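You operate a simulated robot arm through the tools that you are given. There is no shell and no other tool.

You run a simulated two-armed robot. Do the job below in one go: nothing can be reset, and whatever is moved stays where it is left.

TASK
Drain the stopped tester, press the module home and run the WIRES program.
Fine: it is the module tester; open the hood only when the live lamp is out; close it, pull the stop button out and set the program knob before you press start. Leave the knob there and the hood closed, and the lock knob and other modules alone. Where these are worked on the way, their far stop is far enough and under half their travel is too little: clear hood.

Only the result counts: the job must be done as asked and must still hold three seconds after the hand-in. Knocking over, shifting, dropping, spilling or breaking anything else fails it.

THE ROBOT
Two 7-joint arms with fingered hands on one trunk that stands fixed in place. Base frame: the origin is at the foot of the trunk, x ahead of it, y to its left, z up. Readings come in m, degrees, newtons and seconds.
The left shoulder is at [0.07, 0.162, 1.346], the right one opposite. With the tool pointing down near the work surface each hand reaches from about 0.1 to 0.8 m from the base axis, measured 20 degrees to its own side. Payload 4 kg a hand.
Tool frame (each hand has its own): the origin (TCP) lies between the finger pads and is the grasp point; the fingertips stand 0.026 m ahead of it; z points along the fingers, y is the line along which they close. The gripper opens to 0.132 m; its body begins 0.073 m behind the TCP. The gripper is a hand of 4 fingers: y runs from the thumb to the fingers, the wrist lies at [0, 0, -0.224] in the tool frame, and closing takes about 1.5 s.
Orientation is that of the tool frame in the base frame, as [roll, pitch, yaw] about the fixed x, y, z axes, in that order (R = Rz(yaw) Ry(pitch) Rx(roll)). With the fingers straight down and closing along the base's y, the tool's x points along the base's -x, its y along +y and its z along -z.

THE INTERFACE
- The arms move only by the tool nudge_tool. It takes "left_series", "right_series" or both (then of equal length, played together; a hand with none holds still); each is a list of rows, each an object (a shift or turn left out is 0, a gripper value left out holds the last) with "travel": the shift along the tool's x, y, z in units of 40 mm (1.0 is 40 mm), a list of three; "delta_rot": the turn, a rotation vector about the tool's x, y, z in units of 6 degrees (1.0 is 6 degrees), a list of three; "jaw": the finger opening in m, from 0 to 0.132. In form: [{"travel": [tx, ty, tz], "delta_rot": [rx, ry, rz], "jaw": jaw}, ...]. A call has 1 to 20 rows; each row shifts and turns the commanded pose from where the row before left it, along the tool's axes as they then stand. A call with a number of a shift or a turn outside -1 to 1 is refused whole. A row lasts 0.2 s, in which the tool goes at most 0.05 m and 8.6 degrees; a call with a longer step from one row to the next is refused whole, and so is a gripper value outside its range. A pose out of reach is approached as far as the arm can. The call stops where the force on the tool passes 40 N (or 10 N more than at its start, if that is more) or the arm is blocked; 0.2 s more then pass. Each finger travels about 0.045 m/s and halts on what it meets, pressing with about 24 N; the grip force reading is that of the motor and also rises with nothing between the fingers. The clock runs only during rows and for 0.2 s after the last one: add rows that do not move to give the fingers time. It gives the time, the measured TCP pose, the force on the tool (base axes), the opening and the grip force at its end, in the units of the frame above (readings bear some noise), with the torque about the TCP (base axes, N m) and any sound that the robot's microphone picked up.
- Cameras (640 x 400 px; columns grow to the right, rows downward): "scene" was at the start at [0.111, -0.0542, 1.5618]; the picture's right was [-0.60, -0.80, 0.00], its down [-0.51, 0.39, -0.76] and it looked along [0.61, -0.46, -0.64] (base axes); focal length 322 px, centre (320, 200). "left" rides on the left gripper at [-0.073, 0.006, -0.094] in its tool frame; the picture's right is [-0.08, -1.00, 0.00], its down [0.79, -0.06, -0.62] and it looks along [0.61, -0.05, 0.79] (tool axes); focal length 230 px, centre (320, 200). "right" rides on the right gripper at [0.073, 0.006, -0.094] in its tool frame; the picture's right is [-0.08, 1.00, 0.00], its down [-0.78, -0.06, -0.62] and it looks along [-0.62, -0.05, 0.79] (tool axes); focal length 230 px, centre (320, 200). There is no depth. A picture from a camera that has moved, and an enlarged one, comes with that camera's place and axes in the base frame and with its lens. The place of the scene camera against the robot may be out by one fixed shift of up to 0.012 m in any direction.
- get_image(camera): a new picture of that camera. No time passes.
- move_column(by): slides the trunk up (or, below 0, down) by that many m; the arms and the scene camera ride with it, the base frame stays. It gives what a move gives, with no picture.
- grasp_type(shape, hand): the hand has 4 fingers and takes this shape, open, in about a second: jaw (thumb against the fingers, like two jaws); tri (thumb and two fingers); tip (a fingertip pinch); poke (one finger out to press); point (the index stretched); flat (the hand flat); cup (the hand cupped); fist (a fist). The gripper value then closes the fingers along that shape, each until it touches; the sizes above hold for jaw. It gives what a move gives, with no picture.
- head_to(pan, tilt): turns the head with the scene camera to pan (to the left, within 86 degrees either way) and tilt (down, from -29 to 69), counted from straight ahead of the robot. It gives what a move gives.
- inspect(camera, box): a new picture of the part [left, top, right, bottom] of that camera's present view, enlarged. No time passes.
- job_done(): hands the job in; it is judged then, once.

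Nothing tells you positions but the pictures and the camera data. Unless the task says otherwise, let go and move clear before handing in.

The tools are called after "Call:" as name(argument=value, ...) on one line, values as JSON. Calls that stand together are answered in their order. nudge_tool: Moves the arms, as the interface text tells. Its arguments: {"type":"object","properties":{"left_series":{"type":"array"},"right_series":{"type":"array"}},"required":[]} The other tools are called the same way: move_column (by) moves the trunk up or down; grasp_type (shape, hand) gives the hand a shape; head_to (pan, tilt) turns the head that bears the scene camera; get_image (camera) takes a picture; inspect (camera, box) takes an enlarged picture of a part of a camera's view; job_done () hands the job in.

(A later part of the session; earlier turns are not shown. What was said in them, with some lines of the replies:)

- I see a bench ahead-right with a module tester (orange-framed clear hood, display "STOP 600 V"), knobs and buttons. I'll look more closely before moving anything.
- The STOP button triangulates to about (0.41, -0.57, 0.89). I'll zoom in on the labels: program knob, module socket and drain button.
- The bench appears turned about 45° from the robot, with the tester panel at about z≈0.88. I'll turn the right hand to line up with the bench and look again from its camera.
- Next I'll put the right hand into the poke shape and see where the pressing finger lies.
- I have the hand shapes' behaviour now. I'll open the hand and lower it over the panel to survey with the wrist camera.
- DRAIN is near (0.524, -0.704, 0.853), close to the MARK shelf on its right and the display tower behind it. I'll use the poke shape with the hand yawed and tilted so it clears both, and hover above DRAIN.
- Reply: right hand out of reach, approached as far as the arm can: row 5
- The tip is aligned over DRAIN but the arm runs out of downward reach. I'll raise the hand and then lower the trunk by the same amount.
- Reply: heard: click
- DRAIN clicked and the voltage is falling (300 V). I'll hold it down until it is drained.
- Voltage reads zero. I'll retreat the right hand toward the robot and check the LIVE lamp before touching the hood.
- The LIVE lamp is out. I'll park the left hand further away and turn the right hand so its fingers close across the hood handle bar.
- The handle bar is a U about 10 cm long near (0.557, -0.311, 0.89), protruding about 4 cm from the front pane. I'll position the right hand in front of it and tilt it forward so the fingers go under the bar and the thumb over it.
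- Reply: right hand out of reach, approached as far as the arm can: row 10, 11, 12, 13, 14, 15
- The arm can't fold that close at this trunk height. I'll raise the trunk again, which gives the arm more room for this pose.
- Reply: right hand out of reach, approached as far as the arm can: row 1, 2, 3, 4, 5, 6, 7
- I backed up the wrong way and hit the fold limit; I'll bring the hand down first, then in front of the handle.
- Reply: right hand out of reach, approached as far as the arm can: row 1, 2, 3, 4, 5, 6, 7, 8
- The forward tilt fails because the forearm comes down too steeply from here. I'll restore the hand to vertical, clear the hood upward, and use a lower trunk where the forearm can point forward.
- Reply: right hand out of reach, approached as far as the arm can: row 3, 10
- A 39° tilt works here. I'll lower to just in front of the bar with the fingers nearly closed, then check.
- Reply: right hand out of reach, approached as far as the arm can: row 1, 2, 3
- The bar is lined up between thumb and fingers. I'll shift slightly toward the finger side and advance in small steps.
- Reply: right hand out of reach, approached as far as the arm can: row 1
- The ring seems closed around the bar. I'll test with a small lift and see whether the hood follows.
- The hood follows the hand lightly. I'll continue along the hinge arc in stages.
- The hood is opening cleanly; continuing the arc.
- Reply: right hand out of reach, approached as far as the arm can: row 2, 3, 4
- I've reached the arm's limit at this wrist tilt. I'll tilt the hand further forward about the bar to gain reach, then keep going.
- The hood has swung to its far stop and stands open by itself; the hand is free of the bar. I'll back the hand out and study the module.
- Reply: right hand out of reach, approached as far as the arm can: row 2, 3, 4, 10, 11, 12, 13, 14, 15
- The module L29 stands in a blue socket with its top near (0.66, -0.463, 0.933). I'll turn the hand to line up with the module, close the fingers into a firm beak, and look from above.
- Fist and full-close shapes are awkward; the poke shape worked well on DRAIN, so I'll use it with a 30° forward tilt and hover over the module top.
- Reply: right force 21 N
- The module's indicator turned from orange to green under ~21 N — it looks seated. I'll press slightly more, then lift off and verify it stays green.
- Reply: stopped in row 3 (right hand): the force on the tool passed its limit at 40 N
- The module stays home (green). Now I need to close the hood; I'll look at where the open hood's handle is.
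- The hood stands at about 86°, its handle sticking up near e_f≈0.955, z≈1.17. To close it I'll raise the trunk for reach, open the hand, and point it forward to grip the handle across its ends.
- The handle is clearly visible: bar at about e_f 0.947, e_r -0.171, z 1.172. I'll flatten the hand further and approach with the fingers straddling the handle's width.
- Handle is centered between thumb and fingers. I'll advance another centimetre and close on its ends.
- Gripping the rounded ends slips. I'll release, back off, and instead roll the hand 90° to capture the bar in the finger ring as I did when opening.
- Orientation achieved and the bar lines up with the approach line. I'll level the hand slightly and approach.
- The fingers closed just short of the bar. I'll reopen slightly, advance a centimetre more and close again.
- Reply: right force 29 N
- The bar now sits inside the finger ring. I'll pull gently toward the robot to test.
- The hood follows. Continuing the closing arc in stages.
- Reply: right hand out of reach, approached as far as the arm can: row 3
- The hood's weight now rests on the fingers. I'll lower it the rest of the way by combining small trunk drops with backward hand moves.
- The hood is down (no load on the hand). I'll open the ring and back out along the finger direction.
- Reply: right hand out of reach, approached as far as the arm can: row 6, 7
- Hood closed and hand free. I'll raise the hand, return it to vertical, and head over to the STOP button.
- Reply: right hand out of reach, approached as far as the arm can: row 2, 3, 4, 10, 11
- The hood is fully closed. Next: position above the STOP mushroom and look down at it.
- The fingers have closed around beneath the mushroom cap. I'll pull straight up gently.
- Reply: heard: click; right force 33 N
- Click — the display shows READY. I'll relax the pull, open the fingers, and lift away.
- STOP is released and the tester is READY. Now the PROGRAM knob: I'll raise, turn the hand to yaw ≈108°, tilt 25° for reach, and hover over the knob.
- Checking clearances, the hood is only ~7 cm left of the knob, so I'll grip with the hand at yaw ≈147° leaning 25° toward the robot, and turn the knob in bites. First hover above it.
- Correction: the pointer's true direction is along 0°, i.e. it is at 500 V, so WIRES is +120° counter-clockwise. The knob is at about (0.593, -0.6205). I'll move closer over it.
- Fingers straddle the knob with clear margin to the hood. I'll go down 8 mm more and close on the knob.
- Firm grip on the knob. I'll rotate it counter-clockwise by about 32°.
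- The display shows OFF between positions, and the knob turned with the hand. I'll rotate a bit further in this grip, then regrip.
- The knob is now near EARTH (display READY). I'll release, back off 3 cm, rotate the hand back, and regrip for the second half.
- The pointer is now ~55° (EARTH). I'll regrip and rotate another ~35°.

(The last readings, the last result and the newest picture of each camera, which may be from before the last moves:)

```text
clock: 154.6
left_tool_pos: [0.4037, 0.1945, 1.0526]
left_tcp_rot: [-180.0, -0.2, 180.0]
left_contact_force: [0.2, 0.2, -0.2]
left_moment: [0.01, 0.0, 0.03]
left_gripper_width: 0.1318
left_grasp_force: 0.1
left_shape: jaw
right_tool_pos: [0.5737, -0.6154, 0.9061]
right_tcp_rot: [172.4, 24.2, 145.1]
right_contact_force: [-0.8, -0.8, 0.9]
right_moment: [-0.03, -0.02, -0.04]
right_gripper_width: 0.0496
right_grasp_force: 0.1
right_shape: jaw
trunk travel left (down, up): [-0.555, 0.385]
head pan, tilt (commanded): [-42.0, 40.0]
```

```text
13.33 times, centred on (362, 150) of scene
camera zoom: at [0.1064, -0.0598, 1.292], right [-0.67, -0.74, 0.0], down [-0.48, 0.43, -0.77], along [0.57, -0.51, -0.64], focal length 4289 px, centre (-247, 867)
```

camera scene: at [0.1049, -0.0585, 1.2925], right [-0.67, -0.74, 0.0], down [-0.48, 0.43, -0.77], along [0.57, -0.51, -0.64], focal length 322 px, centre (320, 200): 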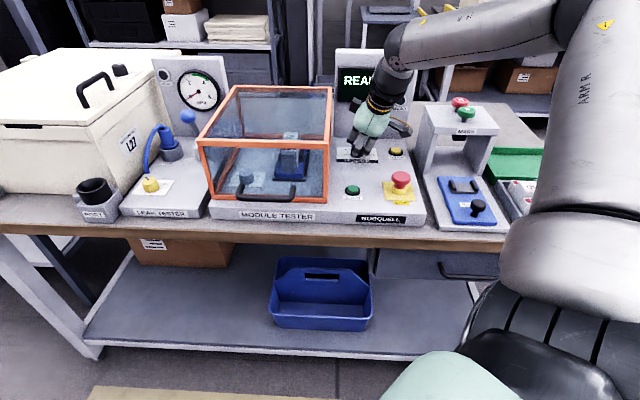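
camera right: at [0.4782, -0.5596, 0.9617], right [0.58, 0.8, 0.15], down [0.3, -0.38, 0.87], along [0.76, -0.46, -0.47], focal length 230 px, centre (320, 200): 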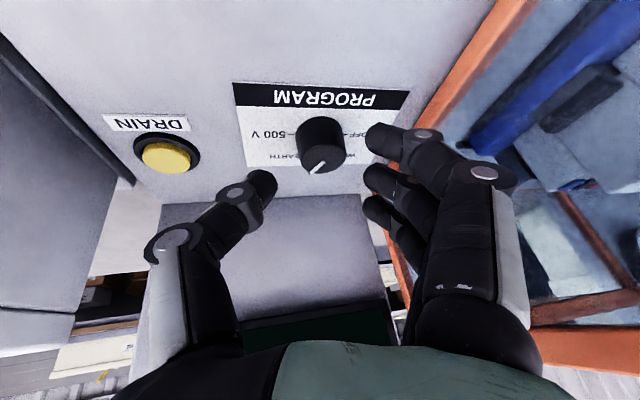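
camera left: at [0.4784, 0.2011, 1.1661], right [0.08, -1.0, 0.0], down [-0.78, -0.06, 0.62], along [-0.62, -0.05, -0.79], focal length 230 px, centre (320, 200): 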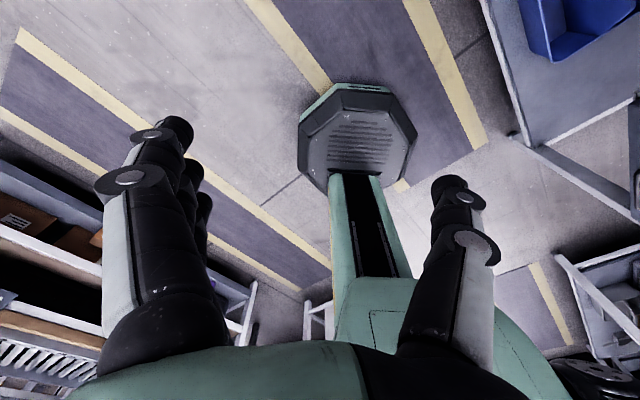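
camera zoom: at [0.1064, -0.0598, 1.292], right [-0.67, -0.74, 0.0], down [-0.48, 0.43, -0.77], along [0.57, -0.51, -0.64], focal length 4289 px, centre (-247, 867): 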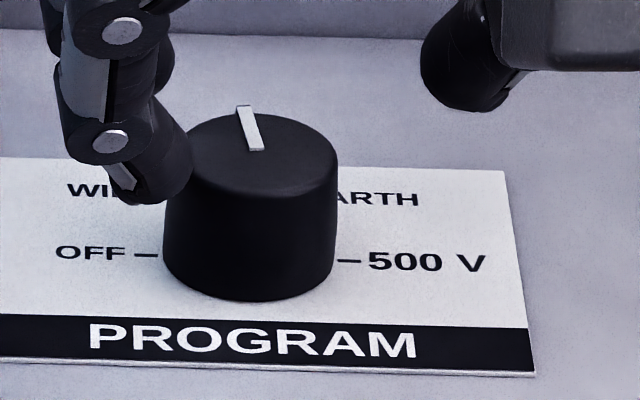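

Pointer at ~98°; about 22° more to WIRES. Regripping and rotating.

Call:
nudge_tool(right_series=[{"travel": [-0.045, 0.025, 0.425]}, {"travel": [-0.045, 0.025, 0.425]}, {"jaw": 0.015}, {}, {}, {}, {}, {"delta_rot": [0, 0, -0.93]}, {"delta_rot": [0, 0, -0.93]}, {"delta_rot": [0, 0, -0.93]}, {"delta_rot": [0, 0, -0.93]}])

Call:
inspect(camera="right", box=[240, 80, 400, 220])

Call:
inspect(camera="scene", box=[320, 40, 430, 180])

```text
clock: 157.0
left_tool_pos: [0.4037, 0.1959, 1.0524]
left_tcp_rot: [-180.0, -0.1, 179.9]
left_contact_force: [0.6, 0.5, 0.5]
left_moment: [-0.02, -0.02, 0.0]
left_gripper_width: 0.1317
left_grasp_force: 0.0
left_shape: jaw
right_tool_pos: [0.5915, -0.6177, 0.8785]
right_tcp_rot: [-177.1, 25.2, 170.0]
right_contact_force: [1.7, 3.4, 1.2]
right_moment: [0.69, -0.01, 0.01]
right_gripper_width: 0.016
right_grasp_force: 24.1
right_shape: jaw
trunk travel left (down, up): [-0.555, 0.385]
head pan, tilt (commanded): [-42.0, 40.0]
```

```text
2.86 times, centred on (320, 150) of right
camera zoom: at [0.4883, -0.5889, 0.9319], right [0.26, 0.96, -0.01], down [0.44, -0.11, 0.89], along [0.86, -0.24, -0.45], focal length 657 px, centre (320, 343)
```

zoom: 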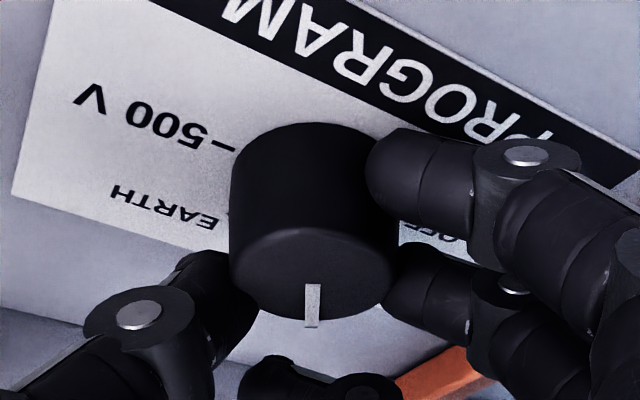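

```text
2.86 times, centred on (375, 110) of scene
camera zoom: at [0.1067, -0.0591, 1.292], right [-0.67, -0.74, 0.0], down [-0.48, 0.43, -0.77], along [0.57, -0.51, -0.64], focal length 919 px, centre (163, 457)
```

zoom: 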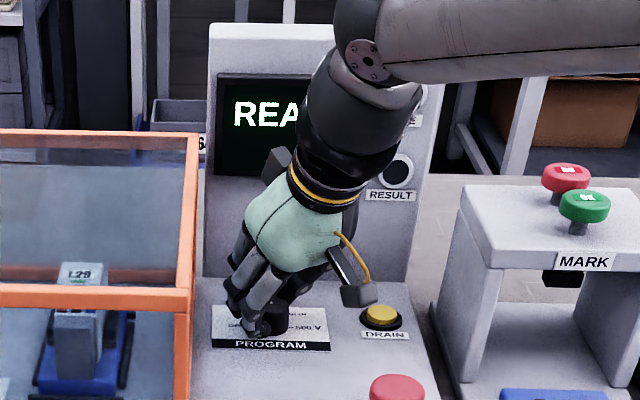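

The display reads READY again with the pointer at ~119° (WIRES). I'll release and back away, then verify.

Call:
nudge_tool(right_series=[{"jaw": 0.05}, {}, {}, {}, {"travel": [0, 0, -0.4]}, {"travel": [0, 0, -0.6]}, {"travel": [0, 0, -0.8]}, {"travel": [0, 0, -0.8]}])

Call:
get_image(camera="right")

Call:
inspect(camera="scene", box=[320, 130, 430, 220])

Call:
get_image(camera="scene")

```text
clock: 158.8
left_tool_pos: [0.4048, 0.1963, 1.0536]
left_tcp_rot: [-179.9, 0.1, -180.0]
left_contact_force: [-0.6, -0.1, 0.0]
left_moment: [0.02, -0.01, -0.02]
left_gripper_width: 0.1317
left_grasp_force: 0.0
left_shape: jaw
right_tool_pos: [0.5477, -0.6054, 0.9745]
right_tcp_rot: [-176.9, 25.1, 170.0]
right_contact_force: [0.4, 0.0, 0.3]
right_moment: [-0.01, -0.05, -0.02]
right_gripper_width: 0.0493
right_grasp_force: 0.1
right_shape: jaw
trunk travel left (down, up): [-0.555, 0.385]
head pan, tilt (commanded): [-42.0, 40.0]
```

```text
taken
camera right: at [0.444, -0.5761, 1.0276], right [0.26, 0.96, -0.01], down [0.43, -0.11, 0.89], along [0.86, -0.24, -0.45], focal length 230 px, centre (320, 200)
```

right: 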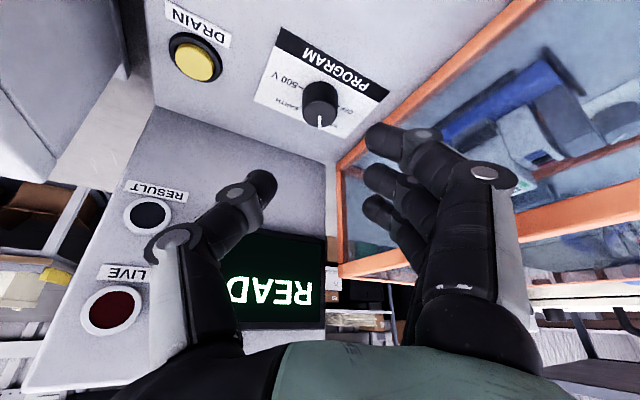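

```text
4.44 times, centred on (375, 175) of scene
camera zoom: at [0.1053, -0.059, 1.2921], right [-0.67, -0.74, 0.0], down [-0.48, 0.43, -0.77], along [0.57, -0.51, -0.64], focal length 1430 px, centre (76, 311)
```

zoom: 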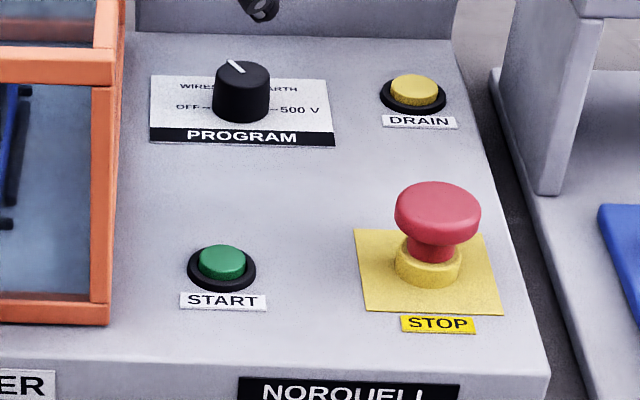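

```text
taken
camera scene: at [0.1053, -0.059, 1.2921], right [-0.67, -0.74, 0.0], down [-0.48, 0.43, -0.77], along [0.57, -0.51, -0.64], focal length 322 px, centre (320, 200)
```

scene: 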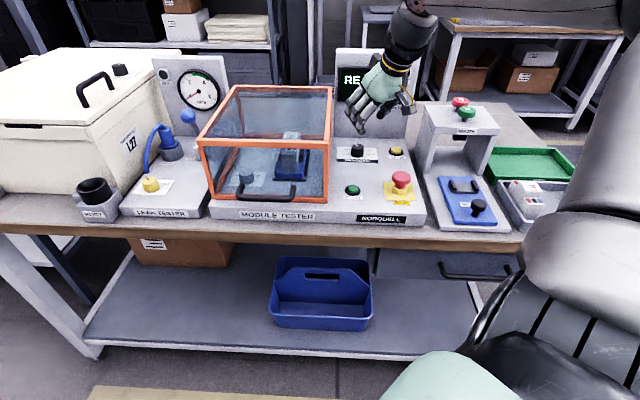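

The knob is on WIRES and the tester reads READY. Now to START: I'll move over it, straighten the hand, and turn it so the curled fingers face away from the hood.

Call:
nudge_tool(right_series=[{"travel": [0.306, 0.559, -0.519]}, {"travel": [0.306, 0.559, -0.519]}, {"travel": [0.306, 0.559, -0.519]}, {"travel": [0.306, 0.559, -0.519]}, {"delta_rot": [-0.1, 0.827, 0]}, {"delta_rot": [-0.1, 0.827, 0]}, {"delta_rot": [-0.1, 0.827, 0]}, {"delta_rot": [-0.1, 0.827, 0]}, {"delta_rot": [-0.1, 0.827, 0]}, {"delta_rot": [0, 0, -1]}, {"delta_rot": [0, 0, -1]}, {"delta_rot": [0, 0, -1]}, {"delta_rot": [0, 0, -1]}, {"delta_rot": [0, 0, -1]}, {"delta_rot": [0, 0, -1]}, {"delta_rot": [0, 0, -1]}, {"delta_rot": [0, 0, -1]}, {"delta_rot": [0, 0, -1]}])

Call:
grasp_type(shape="poke", hand="right")

Call:
get_image(camera="right")

Call:
get_image(camera="scene")

```text
clock: 162.6
left_tool_pos: [0.4035, 0.1948, 1.0533]
left_tcp_rot: [-179.9, -0.2, 180.0]
left_contact_force: [-0.8, 0.1, 0.0]
left_moment: [-0.01, 0.01, 0.0]
left_gripper_width: 0.1319
left_grasp_force: 0.0
left_shape: jaw
right_tool_pos: [0.4894, -0.5017, 1.0214]
right_tcp_rot: [-179.8, 0.4, -136.6]
right_contact_force: [0.6, 0.4, 0.1]
right_moment: [-0.02, 0.02, 0.01]
right_gripper_width: 0.0495
right_grasp_force: 0.0
right_shape: jaw
trunk travel left (down, up): [-0.555, 0.385]
head pan, tilt (commanded): [-42.0, 40.0]
```

```text
clock: 163.5
left_tool_pos: [0.4039, 0.1956, 1.0522]
left_tcp_rot: [179.9, -0.2, -179.9]
left_contact_force: [0.3, 0.6, -0.3]
left_moment: [-0.02, 0.04, 0.01]
left_gripper_width: 0.1319
left_grasp_force: 0.1
left_shape: jaw
right_tool_pos: [0.4892, -0.4996, 1.0225]
right_tcp_rot: [-179.9, 0.4, -136.8]
right_contact_force: [-1.3, 0.4, 0.5]
right_moment: [0.01, -0.05, -0.04]
right_gripper_width: 0.0
right_grasp_force: 0.1
right_shape: poke
trunk travel left (down, up): [-0.555, 0.385]
head pan, tilt (commanded): [-42.0, 40.0]
```

```text
taken
camera right: at [0.4302, -0.5465, 1.1156], right [-0.63, 0.78, 0.0], down [0.61, 0.49, 0.62], along [0.49, 0.39, -0.78], focal length 230 px, centre (320, 200)
```

right: 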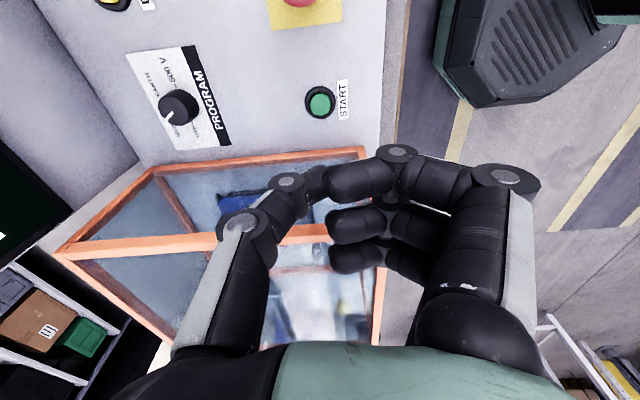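

```text
taken
camera scene: at [0.1064, -0.0598, 1.292], right [-0.67, -0.74, 0.0], down [-0.48, 0.43, -0.77], along [0.57, -0.51, -0.64], focal length 322 px, centre (320, 200)
```

scene: 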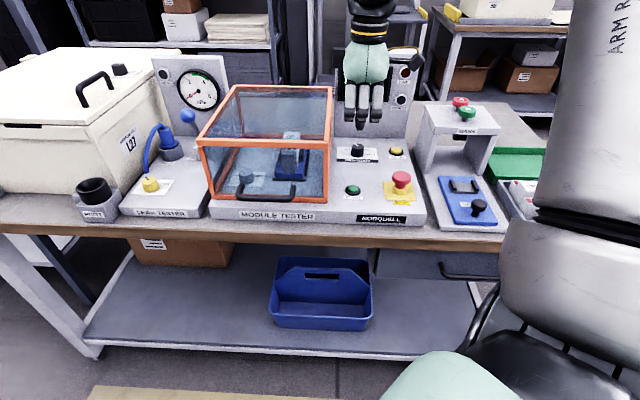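

START is at about (0.487, -0.500) directly beneath the fingertip. Descending.

Call:
nudge_tool(right_series=[{"travel": [0.02, 0, 0.78]}, {"travel": [0.02, 0, 0.78]}, {"travel": [0, 0, 0.78]}, {"travel": [0, 0, 0.6]}])

Call:
get_image(camera="right")

Call:
inspect(camera="scene", box=[300, 100, 440, 230])

```text
clock: 164.5
left_tool_pos: [0.4041, 0.1954, 1.0528]
left_tcp_rot: [180.0, -0.2, -180.0]
left_contact_force: [-0.3, -0.4, 0.6]
left_moment: [0.0, 0.03, 0.01]
left_gripper_width: 0.1319
left_grasp_force: 0.0
left_shape: jaw
right_tool_pos: [0.4894, -0.5011, 0.9042]
right_tcp_rot: [-179.9, 0.5, -136.7]
right_contact_force: [0.4, -0.3, 0.4]
right_moment: [0.0, 0.01, 0.0]
right_gripper_width: 0.0001
right_grasp_force: 0.0
right_shape: poke
trunk travel left (down, up): [-0.555, 0.385]
head pan, tilt (commanded): [-42.0, 40.0]
```

```text
taken
camera right: at [0.4304, -0.5471, 0.9982], right [-0.63, 0.78, 0.0], down [0.61, 0.49, 0.62], along [0.49, 0.39, -0.78], focal length 230 px, centre (320, 200)
```

right: 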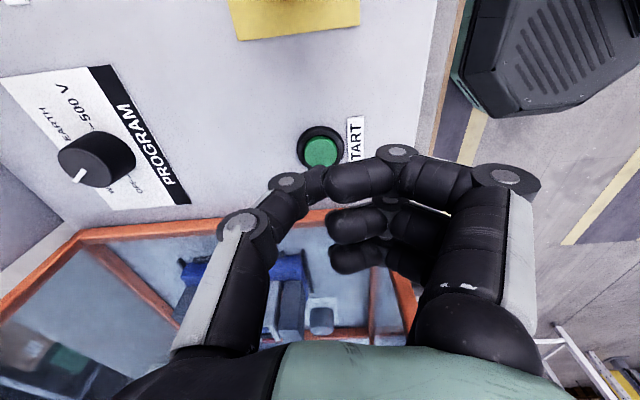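

```text
3.08 times, centred on (370, 165) of scene
camera zoom: at [0.107, -0.0604, 1.2919], right [-0.67, -0.74, 0.0], down [-0.48, 0.43, -0.77], along [0.57, -0.51, -0.64], focal length 990 px, centre (166, 308)
```

zoom: 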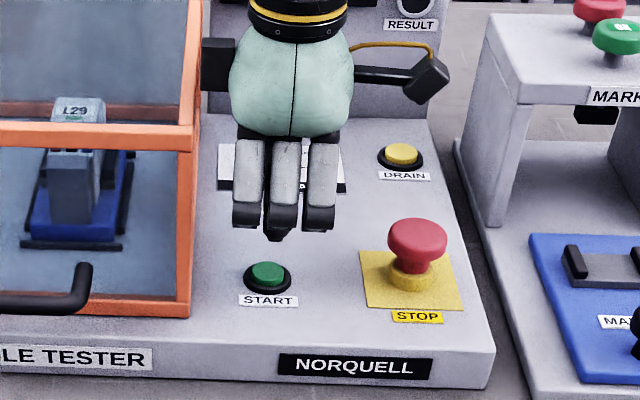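

The wrist's side block comes near the hood's top edge, so I'll lean the hand 15° away from the hood before the final press.

Call:
nudge_tool(right_series=[{"travel": [0.1, 0, 0], "delta_rot": [0, -0.833, 0]}, {"travel": [0.067, 0, 0], "delta_rot": [0, -0.833, 0]}, {"delta_rot": [0, -0.833, 0]}, {"travel": [0.0647, 0, 0.2415]}])

Call:
get_image(camera="right")

Call:
inspect(camera="scene", box=[300, 100, 440, 230])

```text
clock: 165.5
left_tool_pos: [0.4035, 0.1945, 1.0528]
left_tcp_rot: [180.0, -0.1, 180.0]
left_contact_force: [-0.2, 0.2, 0.8]
left_moment: [0.0, 0.03, 0.0]
left_gripper_width: 0.1318
left_grasp_force: 0.1
left_shape: jaw
right_tool_pos: [0.4852, -0.5057, 0.8932]
right_tcp_rot: [-180.0, 15.5, -136.7]
right_contact_force: [-0.3, -0.4, -0.8]
right_moment: [0.01, -0.01, 0.01]
right_gripper_width: 0.0
right_grasp_force: 0.1
right_shape: poke
trunk travel left (down, up): [-0.555, 0.385]
head pan, tilt (commanded): [-42.0, 40.0]
```

```text
taken
camera right: at [0.4106, -0.5662, 0.9651], right [-0.63, 0.78, 0.02], down [0.47, 0.36, 0.8], along [0.62, 0.51, -0.59], focal length 230 px, centre (320, 200)
```

right: 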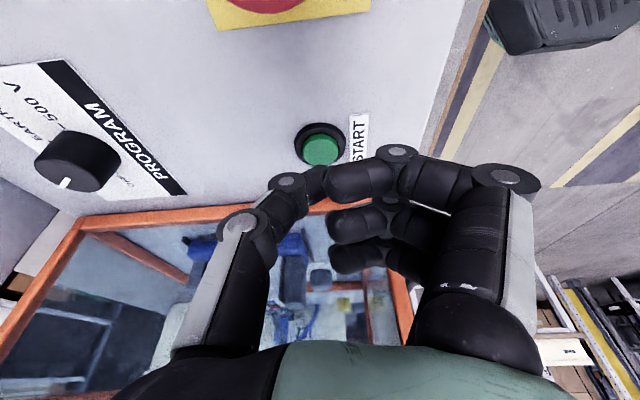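

```text
3.08 times, centred on (370, 165) of scene
camera zoom: at [0.1072, -0.0598, 1.2919], right [-0.67, -0.74, 0.0], down [-0.48, 0.43, -0.77], along [0.57, -0.51, -0.64], focal length 990 px, centre (166, 308)
```

zoom: 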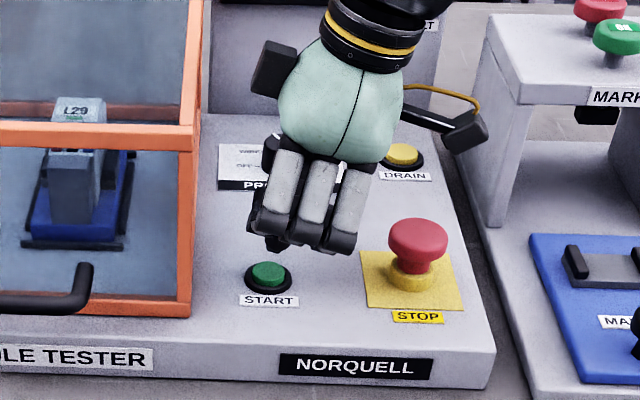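

Call:
nudge_tool(right_series=[{"travel": [0.2, 0, 0.19]}, {"travel": [0.03, 0, 0.12]}])

Call:
inspect(camera="right", box=[240, 90, 400, 220])

Call:
inspect(camera="scene", box=[320, 140, 420, 220])

```text
clock: 166.1
left_tool_pos: [0.4053, 0.1953, 1.0525]
left_tcp_rot: [180.0, -0.1, -180.0]
left_contact_force: [-0.4, -0.2, 0.3]
left_moment: [0.03, -0.02, 0.02]
left_gripper_width: 0.1318
left_grasp_force: 0.0
left_shape: jaw
right_tool_pos: [0.4801, -0.5087, 0.8798]
right_tcp_rot: [-179.9, 15.4, -136.9]
right_contact_force: [0.0, 0.4, -0.2]
right_moment: [-0.01, 0.01, 0.01]
right_gripper_width: 0.0004
right_grasp_force: 0.1
right_shape: poke
trunk travel left (down, up): [-0.555, 0.385]
head pan, tilt (commanded): [-42.0, 40.0]
```

```text
3.08 times, centred on (320, 155) of right
camera zoom: at [0.4059, -0.5701, 0.951], right [-0.63, 0.78, 0.02], down [0.47, 0.36, 0.8], along [0.62, 0.51, -0.59], focal length 708 px, centre (320, 338)
```

zoom: 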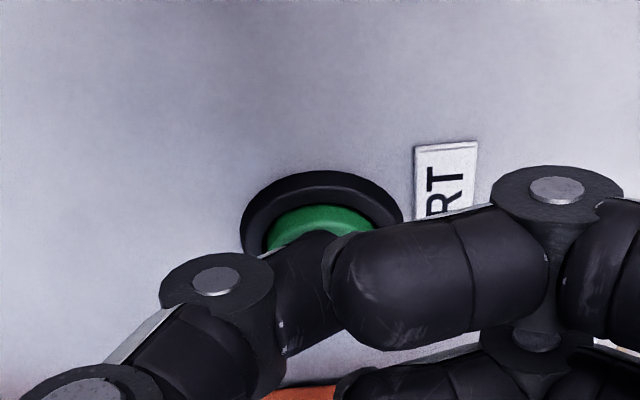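

```text
5.00 times, centred on (370, 180) of scene
camera zoom: at [0.1066, -0.0596, 1.292], right [-0.67, -0.74, 0.0], down [-0.48, 0.43, -0.77], along [0.57, -0.51, -0.64], focal length 1608 px, centre (70, 300)
```

zoom: 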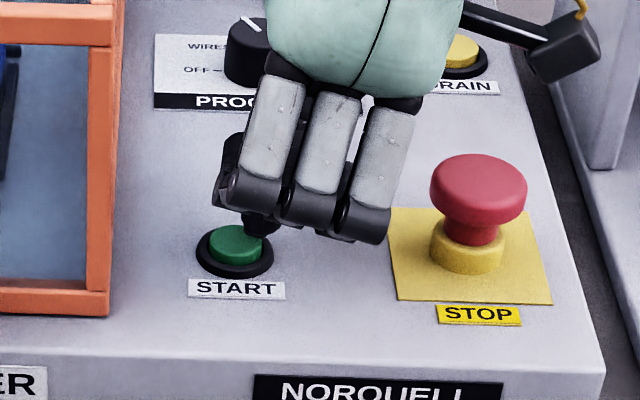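

Call:
nudge_tool(right_series=[{"travel": [-0.17, 0.05, 0]}, {"travel": [0.02, 0, 0.06]}])

Call:
inspect(camera="right", box=[240, 90, 400, 220])

Call:
inspect(camera="scene", box=[320, 140, 420, 220])

```text
clock: 166.7
left_tool_pos: [0.4041, 0.195, 1.053]
left_tcp_rot: [-180.0, -0.1, 179.9]
left_contact_force: [-0.3, 0.7, -0.6]
left_moment: [-0.05, 0.03, -0.01]
left_gripper_width: 0.1319
left_grasp_force: 0.1
left_shape: jaw
right_tool_pos: [0.4833, -0.5025, 0.878]
right_tcp_rot: [-179.9, 15.4, -136.6]
right_contact_force: [-0.2, -0.6, 0.7]
right_moment: [0.0, 0.0, 0.0]
right_gripper_width: 0.0
right_grasp_force: 0.0
right_shape: poke
trunk travel left (down, up): [-0.555, 0.385]
head pan, tilt (commanded): [-42.0, 40.0]
```

```text
3.08 times, centred on (320, 155) of right
camera zoom: at [0.4084, -0.5642, 0.95], right [-0.63, 0.78, 0.02], down [0.47, 0.36, 0.8], along [0.62, 0.51, -0.59], focal length 708 px, centre (320, 338)
```

zoom: 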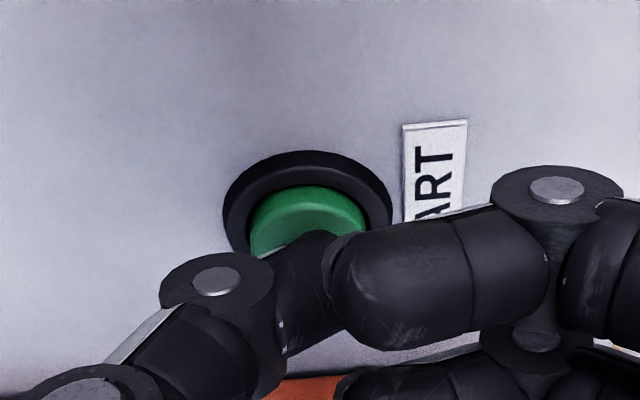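

```text
5.00 times, centred on (370, 180) of scene
camera zoom: at [0.1062, -0.06, 1.292], right [-0.67, -0.74, 0.0], down [-0.48, 0.43, -0.77], along [0.57, -0.51, -0.64], focal length 1608 px, centre (70, 300)
```

zoom: 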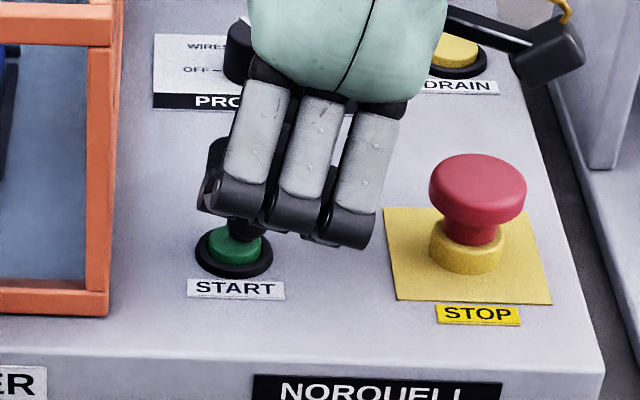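

Tip is centered over START. Pressing down slowly.

Call:
nudge_tool(right_series=[{"travel": [0.02, 0, 0.0725]}, {"travel": [0.02, 0, 0.0725]}, {"travel": [0.02, 0, 0.0725]}])

Call:
inspect(camera="scene", box=[320, 40, 430, 220])

```text
clock: 167.5
left_tool_pos: [0.4026, 0.1941, 1.0541]
left_tcp_rot: [180.0, 0.0, -180.0]
left_contact_force: [0.3, 0.0, 0.0]
left_moment: [0.0, -0.01, 0.0]
left_gripper_width: 0.1321
left_grasp_force: 0.0
left_shape: jaw
right_tool_pos: [0.4833, -0.5033, 0.8718]
right_tcp_rot: [-179.5, 15.6, -136.6]
right_contact_force: [0.0, -3.4, 11.2]
right_moment: [-0.08, 0.01, -0.01]
right_gripper_width: 0.0001
right_grasp_force: 0.1
right_shape: poke
trunk travel left (down, up): [-0.555, 0.385]
head pan, tilt (commanded): [-42.0, 40.0]
heard: click
```

```text
2.22 times, centred on (375, 130) of scene
camera zoom: at [0.1051, -0.0591, 1.2924], right [-0.67, -0.74, 0.0], down [-0.48, 0.43, -0.77], along [0.57, -0.51, -0.64], focal length 715 px, centre (198, 356)
```

zoom: 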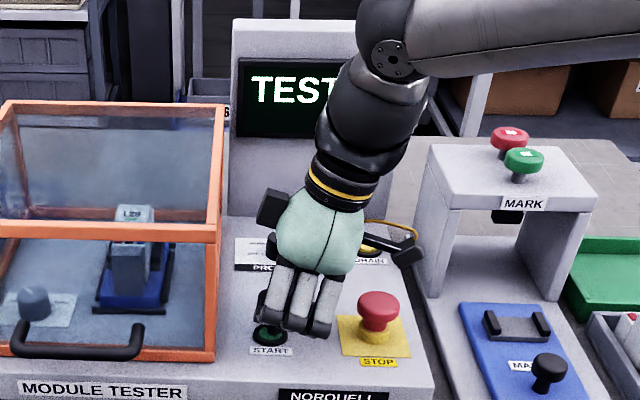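

START clicked and the display shows TEST. I'll lift off and watch for the result.

Call:
nudge_tool(right_series=[{"travel": [-0.065, 0, -0.24]}, {"travel": [-0.2, 0, -0.77]}, {"travel": [-0.2, 0, -0.77]}, {"travel": [-0.2, 0, -0.77]}, {"travel": [-0.2, 0, -0.77]}])

Call:
get_image(camera="scene")

Call:
get_image(camera="right")

```text
clock: 168.7
left_tool_pos: [0.4032, 0.1963, 1.0535]
left_tcp_rot: [179.9, 0.0, -180.0]
left_contact_force: [0.0, 0.0, 0.3]
left_moment: [0.01, -0.02, -0.05]
left_gripper_width: 0.1321
left_grasp_force: 0.0
left_shape: jaw
right_tool_pos: [0.4821, -0.504, 1.0079]
right_tcp_rot: [-179.7, 15.6, -136.5]
right_contact_force: [-0.1, 0.2, -0.2]
right_moment: [-0.01, 0.03, -0.01]
right_gripper_width: 0.0
right_grasp_force: 0.2
right_shape: poke
trunk travel left (down, up): [-0.555, 0.385]
head pan, tilt (commanded): [-42.0, 40.0]
```

```text
taken
camera scene: at [0.1059, -0.0587, 1.292], right [-0.67, -0.74, 0.0], down [-0.48, 0.43, -0.77], along [0.57, -0.51, -0.64], focal length 322 px, centre (320, 200)
```

scene: 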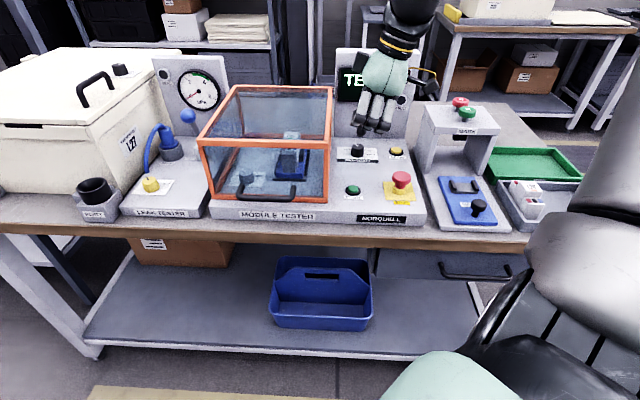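

```text
taken
camera right: at [0.4073, -0.5649, 1.0796], right [-0.63, 0.78, 0.02], down [0.47, 0.36, 0.8], along [0.62, 0.51, -0.59], focal length 230 px, centre (320, 200)
```

right: 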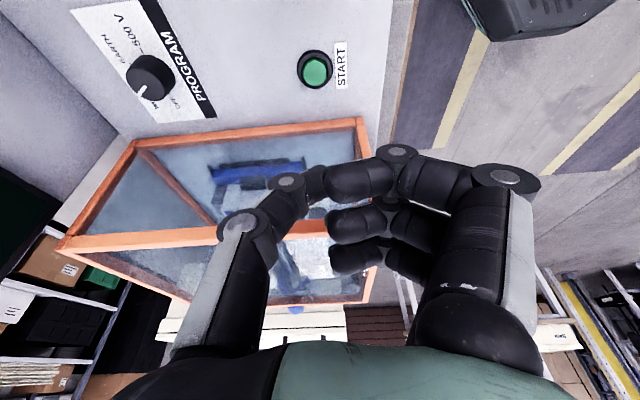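

Call:
nudge_tool(right_series=[{"travel": [-0.1, 0.7, -0.5]}, {"travel": [-0.1, 0.7, -0.5]}, {"travel": [-0.1, 0.7, -0.5]}, {"travel": [-0.1, 0.7, -0.5]}, {}, {}, {}, {}, {}, {}])

Call:
get_image(camera="scene")

Call:
inspect(camera="scene", box=[320, 40, 430, 130])

```text
clock: 170.9
left_tool_pos: [0.4048, 0.1957, 1.0527]
left_tcp_rot: [179.9, -0.1, -179.9]
left_contact_force: [-0.1, 0.1, -0.4]
left_moment: [-0.01, 0.02, -0.01]
left_gripper_width: 0.132
left_grasp_force: 0.0
left_shape: jaw
right_tool_pos: [0.3993, -0.4293, 1.0876]
right_tcp_rot: [-180.0, 15.4, -136.8]
right_contact_force: [0.5, -0.6, -0.1]
right_moment: [0.02, 0.02, 0.01]
right_gripper_width: 0.0
right_grasp_force: 0.0
right_shape: poke
trunk travel left (down, up): [-0.555, 0.385]
head pan, tilt (commanded): [-42.0, 40.0]
```

```text
taken
camera scene: at [0.1065, -0.0598, 1.292], right [-0.67, -0.74, 0.0], down [-0.48, 0.43, -0.77], along [0.57, -0.51, -0.64], focal length 322 px, centre (320, 200)
```

scene: 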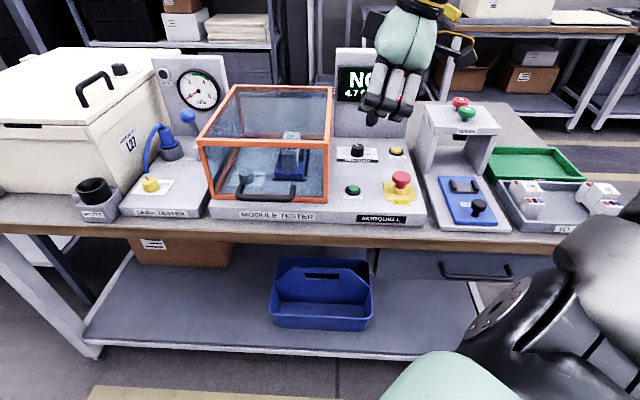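

```text
4.44 times, centred on (375, 85) of scene
camera zoom: at [0.1065, -0.0598, 1.292], right [-0.67, -0.74, 0.0], down [-0.48, 0.43, -0.77], along [0.57, -0.51, -0.64], focal length 1430 px, centre (76, 711)
```

zoom: 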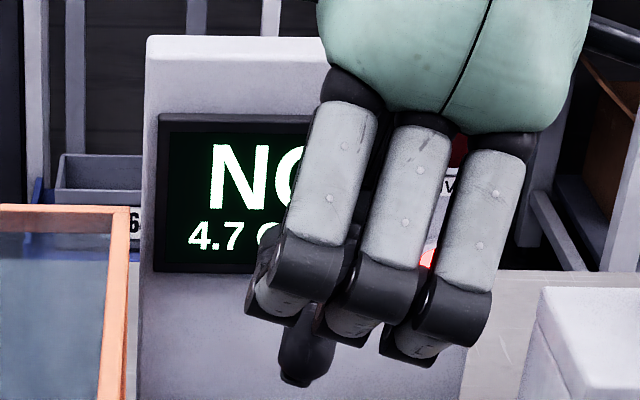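

Call:
nudge_tool(right_series=[{"travel": [0.6, 0.7, 0]}, {"travel": [0.6, 0.7, 0]}, {"travel": [0.6, 0.7, 0]}, {"travel": [0.6, 0.7, 0]}])

Call:
get_image(camera="scene")

Call:
inspect(camera="scene", box=[320, 40, 430, 130])

Call:
inspect(camera="scene", box=[190, 80, 430, 230])

```text
clock: 171.9
left_tool_pos: [0.4037, 0.1949, 1.054]
left_tcp_rot: [-180.0, -0.1, 180.0]
left_contact_force: [-0.9, -0.1, 0.0]
left_moment: [0.0, -0.05, 0.0]
left_gripper_width: 0.1319
left_grasp_force: 0.0
left_shape: jaw
right_tool_pos: [0.2554, -0.4084, 1.0625]
right_tcp_rot: [-179.8, 15.4, -136.6]
right_contact_force: [0.5, 0.1, -0.2]
right_moment: [0.01, 0.0, 0.0]
right_gripper_width: 0.0
right_grasp_force: 0.0
right_shape: poke
trunk travel left (down, up): [-0.555, 0.385]
head pan, tilt (commanded): [-42.0, 40.0]
```

```text
taken
camera scene: at [0.1044, -0.0598, 1.2922], right [-0.67, -0.74, 0.0], down [-0.48, 0.43, -0.77], along [0.57, -0.51, -0.64], focal length 322 px, centre (320, 200)
```

scene: 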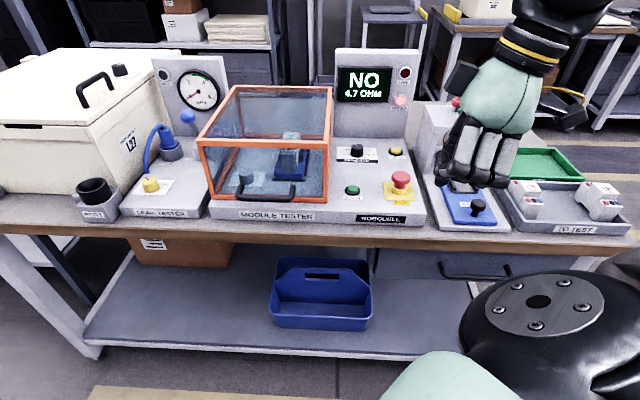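

```text
4.44 times, centred on (375, 85) of scene
camera zoom: at [0.1044, -0.0598, 1.2922], right [-0.67, -0.74, 0.0], down [-0.48, 0.43, -0.77], along [0.57, -0.51, -0.64], focal length 1430 px, centre (76, 711)
```

zoom: 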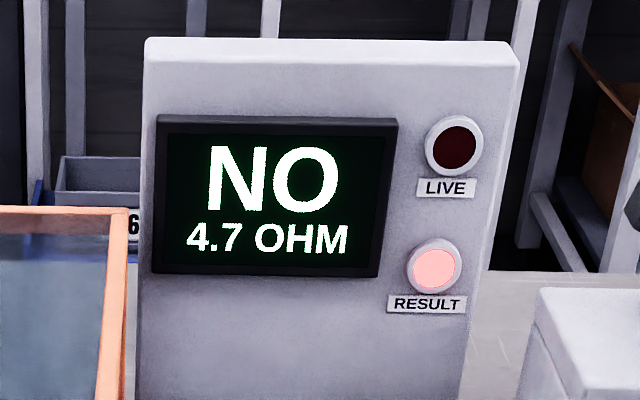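

```text
2.67 times, centred on (310, 155) of scene
camera zoom: at [0.1044, -0.0598, 1.2922], right [-0.67, -0.74, 0.0], down [-0.48, 0.43, -0.77], along [0.57, -0.51, -0.64], focal length 858 px, centre (347, 320)
```

zoom: 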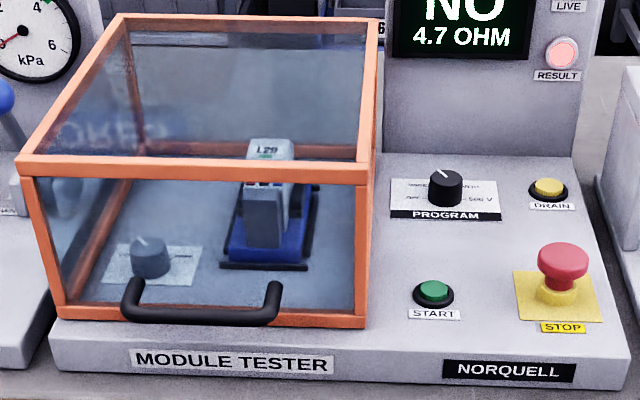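

The WIRES program has run to its end. The display shows NO, 4.7 OHM, with the RESULT lamp lit, and the measured value suggests a valid test with a fail verdict on module L29. The hood is closed, the knob is on WIRES, STOP is out, the module's indicator is green, and the hands are clear, so I'm handing in.

Call:
job_done()

```text
The job is handed in.
```

The WIRES program ran to the end on module L29, and the tester's verdict was a fail: it shows **NO, 4.7 OHM**, with the RESULT lamp lit.

- **Drain:** I held DRAIN until the voltage reading cleared, and the LIVE lamp was out before I opened the hood.
- **Hood:** It opened to its far stop, and I lowered it closed again by the handle.
- **Module:** I pressed L29 down until its indicator turned from orange to green, and it stayed green. The force passed the 40 N limit at the end of that push.
- **Stop and program:** I pulled STOP out until it clicked, then turned the knob from 500 V past EARTH to WIRES.
- **Start:** START clicked and the display changed to TEST, then gave the result.

At hand-in the hood was closed, the knob was on WIRES and both hands were clear. I did not touch the lock knob or the other modules. I read NO as a real fault in L29, since its indicator is green, but I did not test it a second time.
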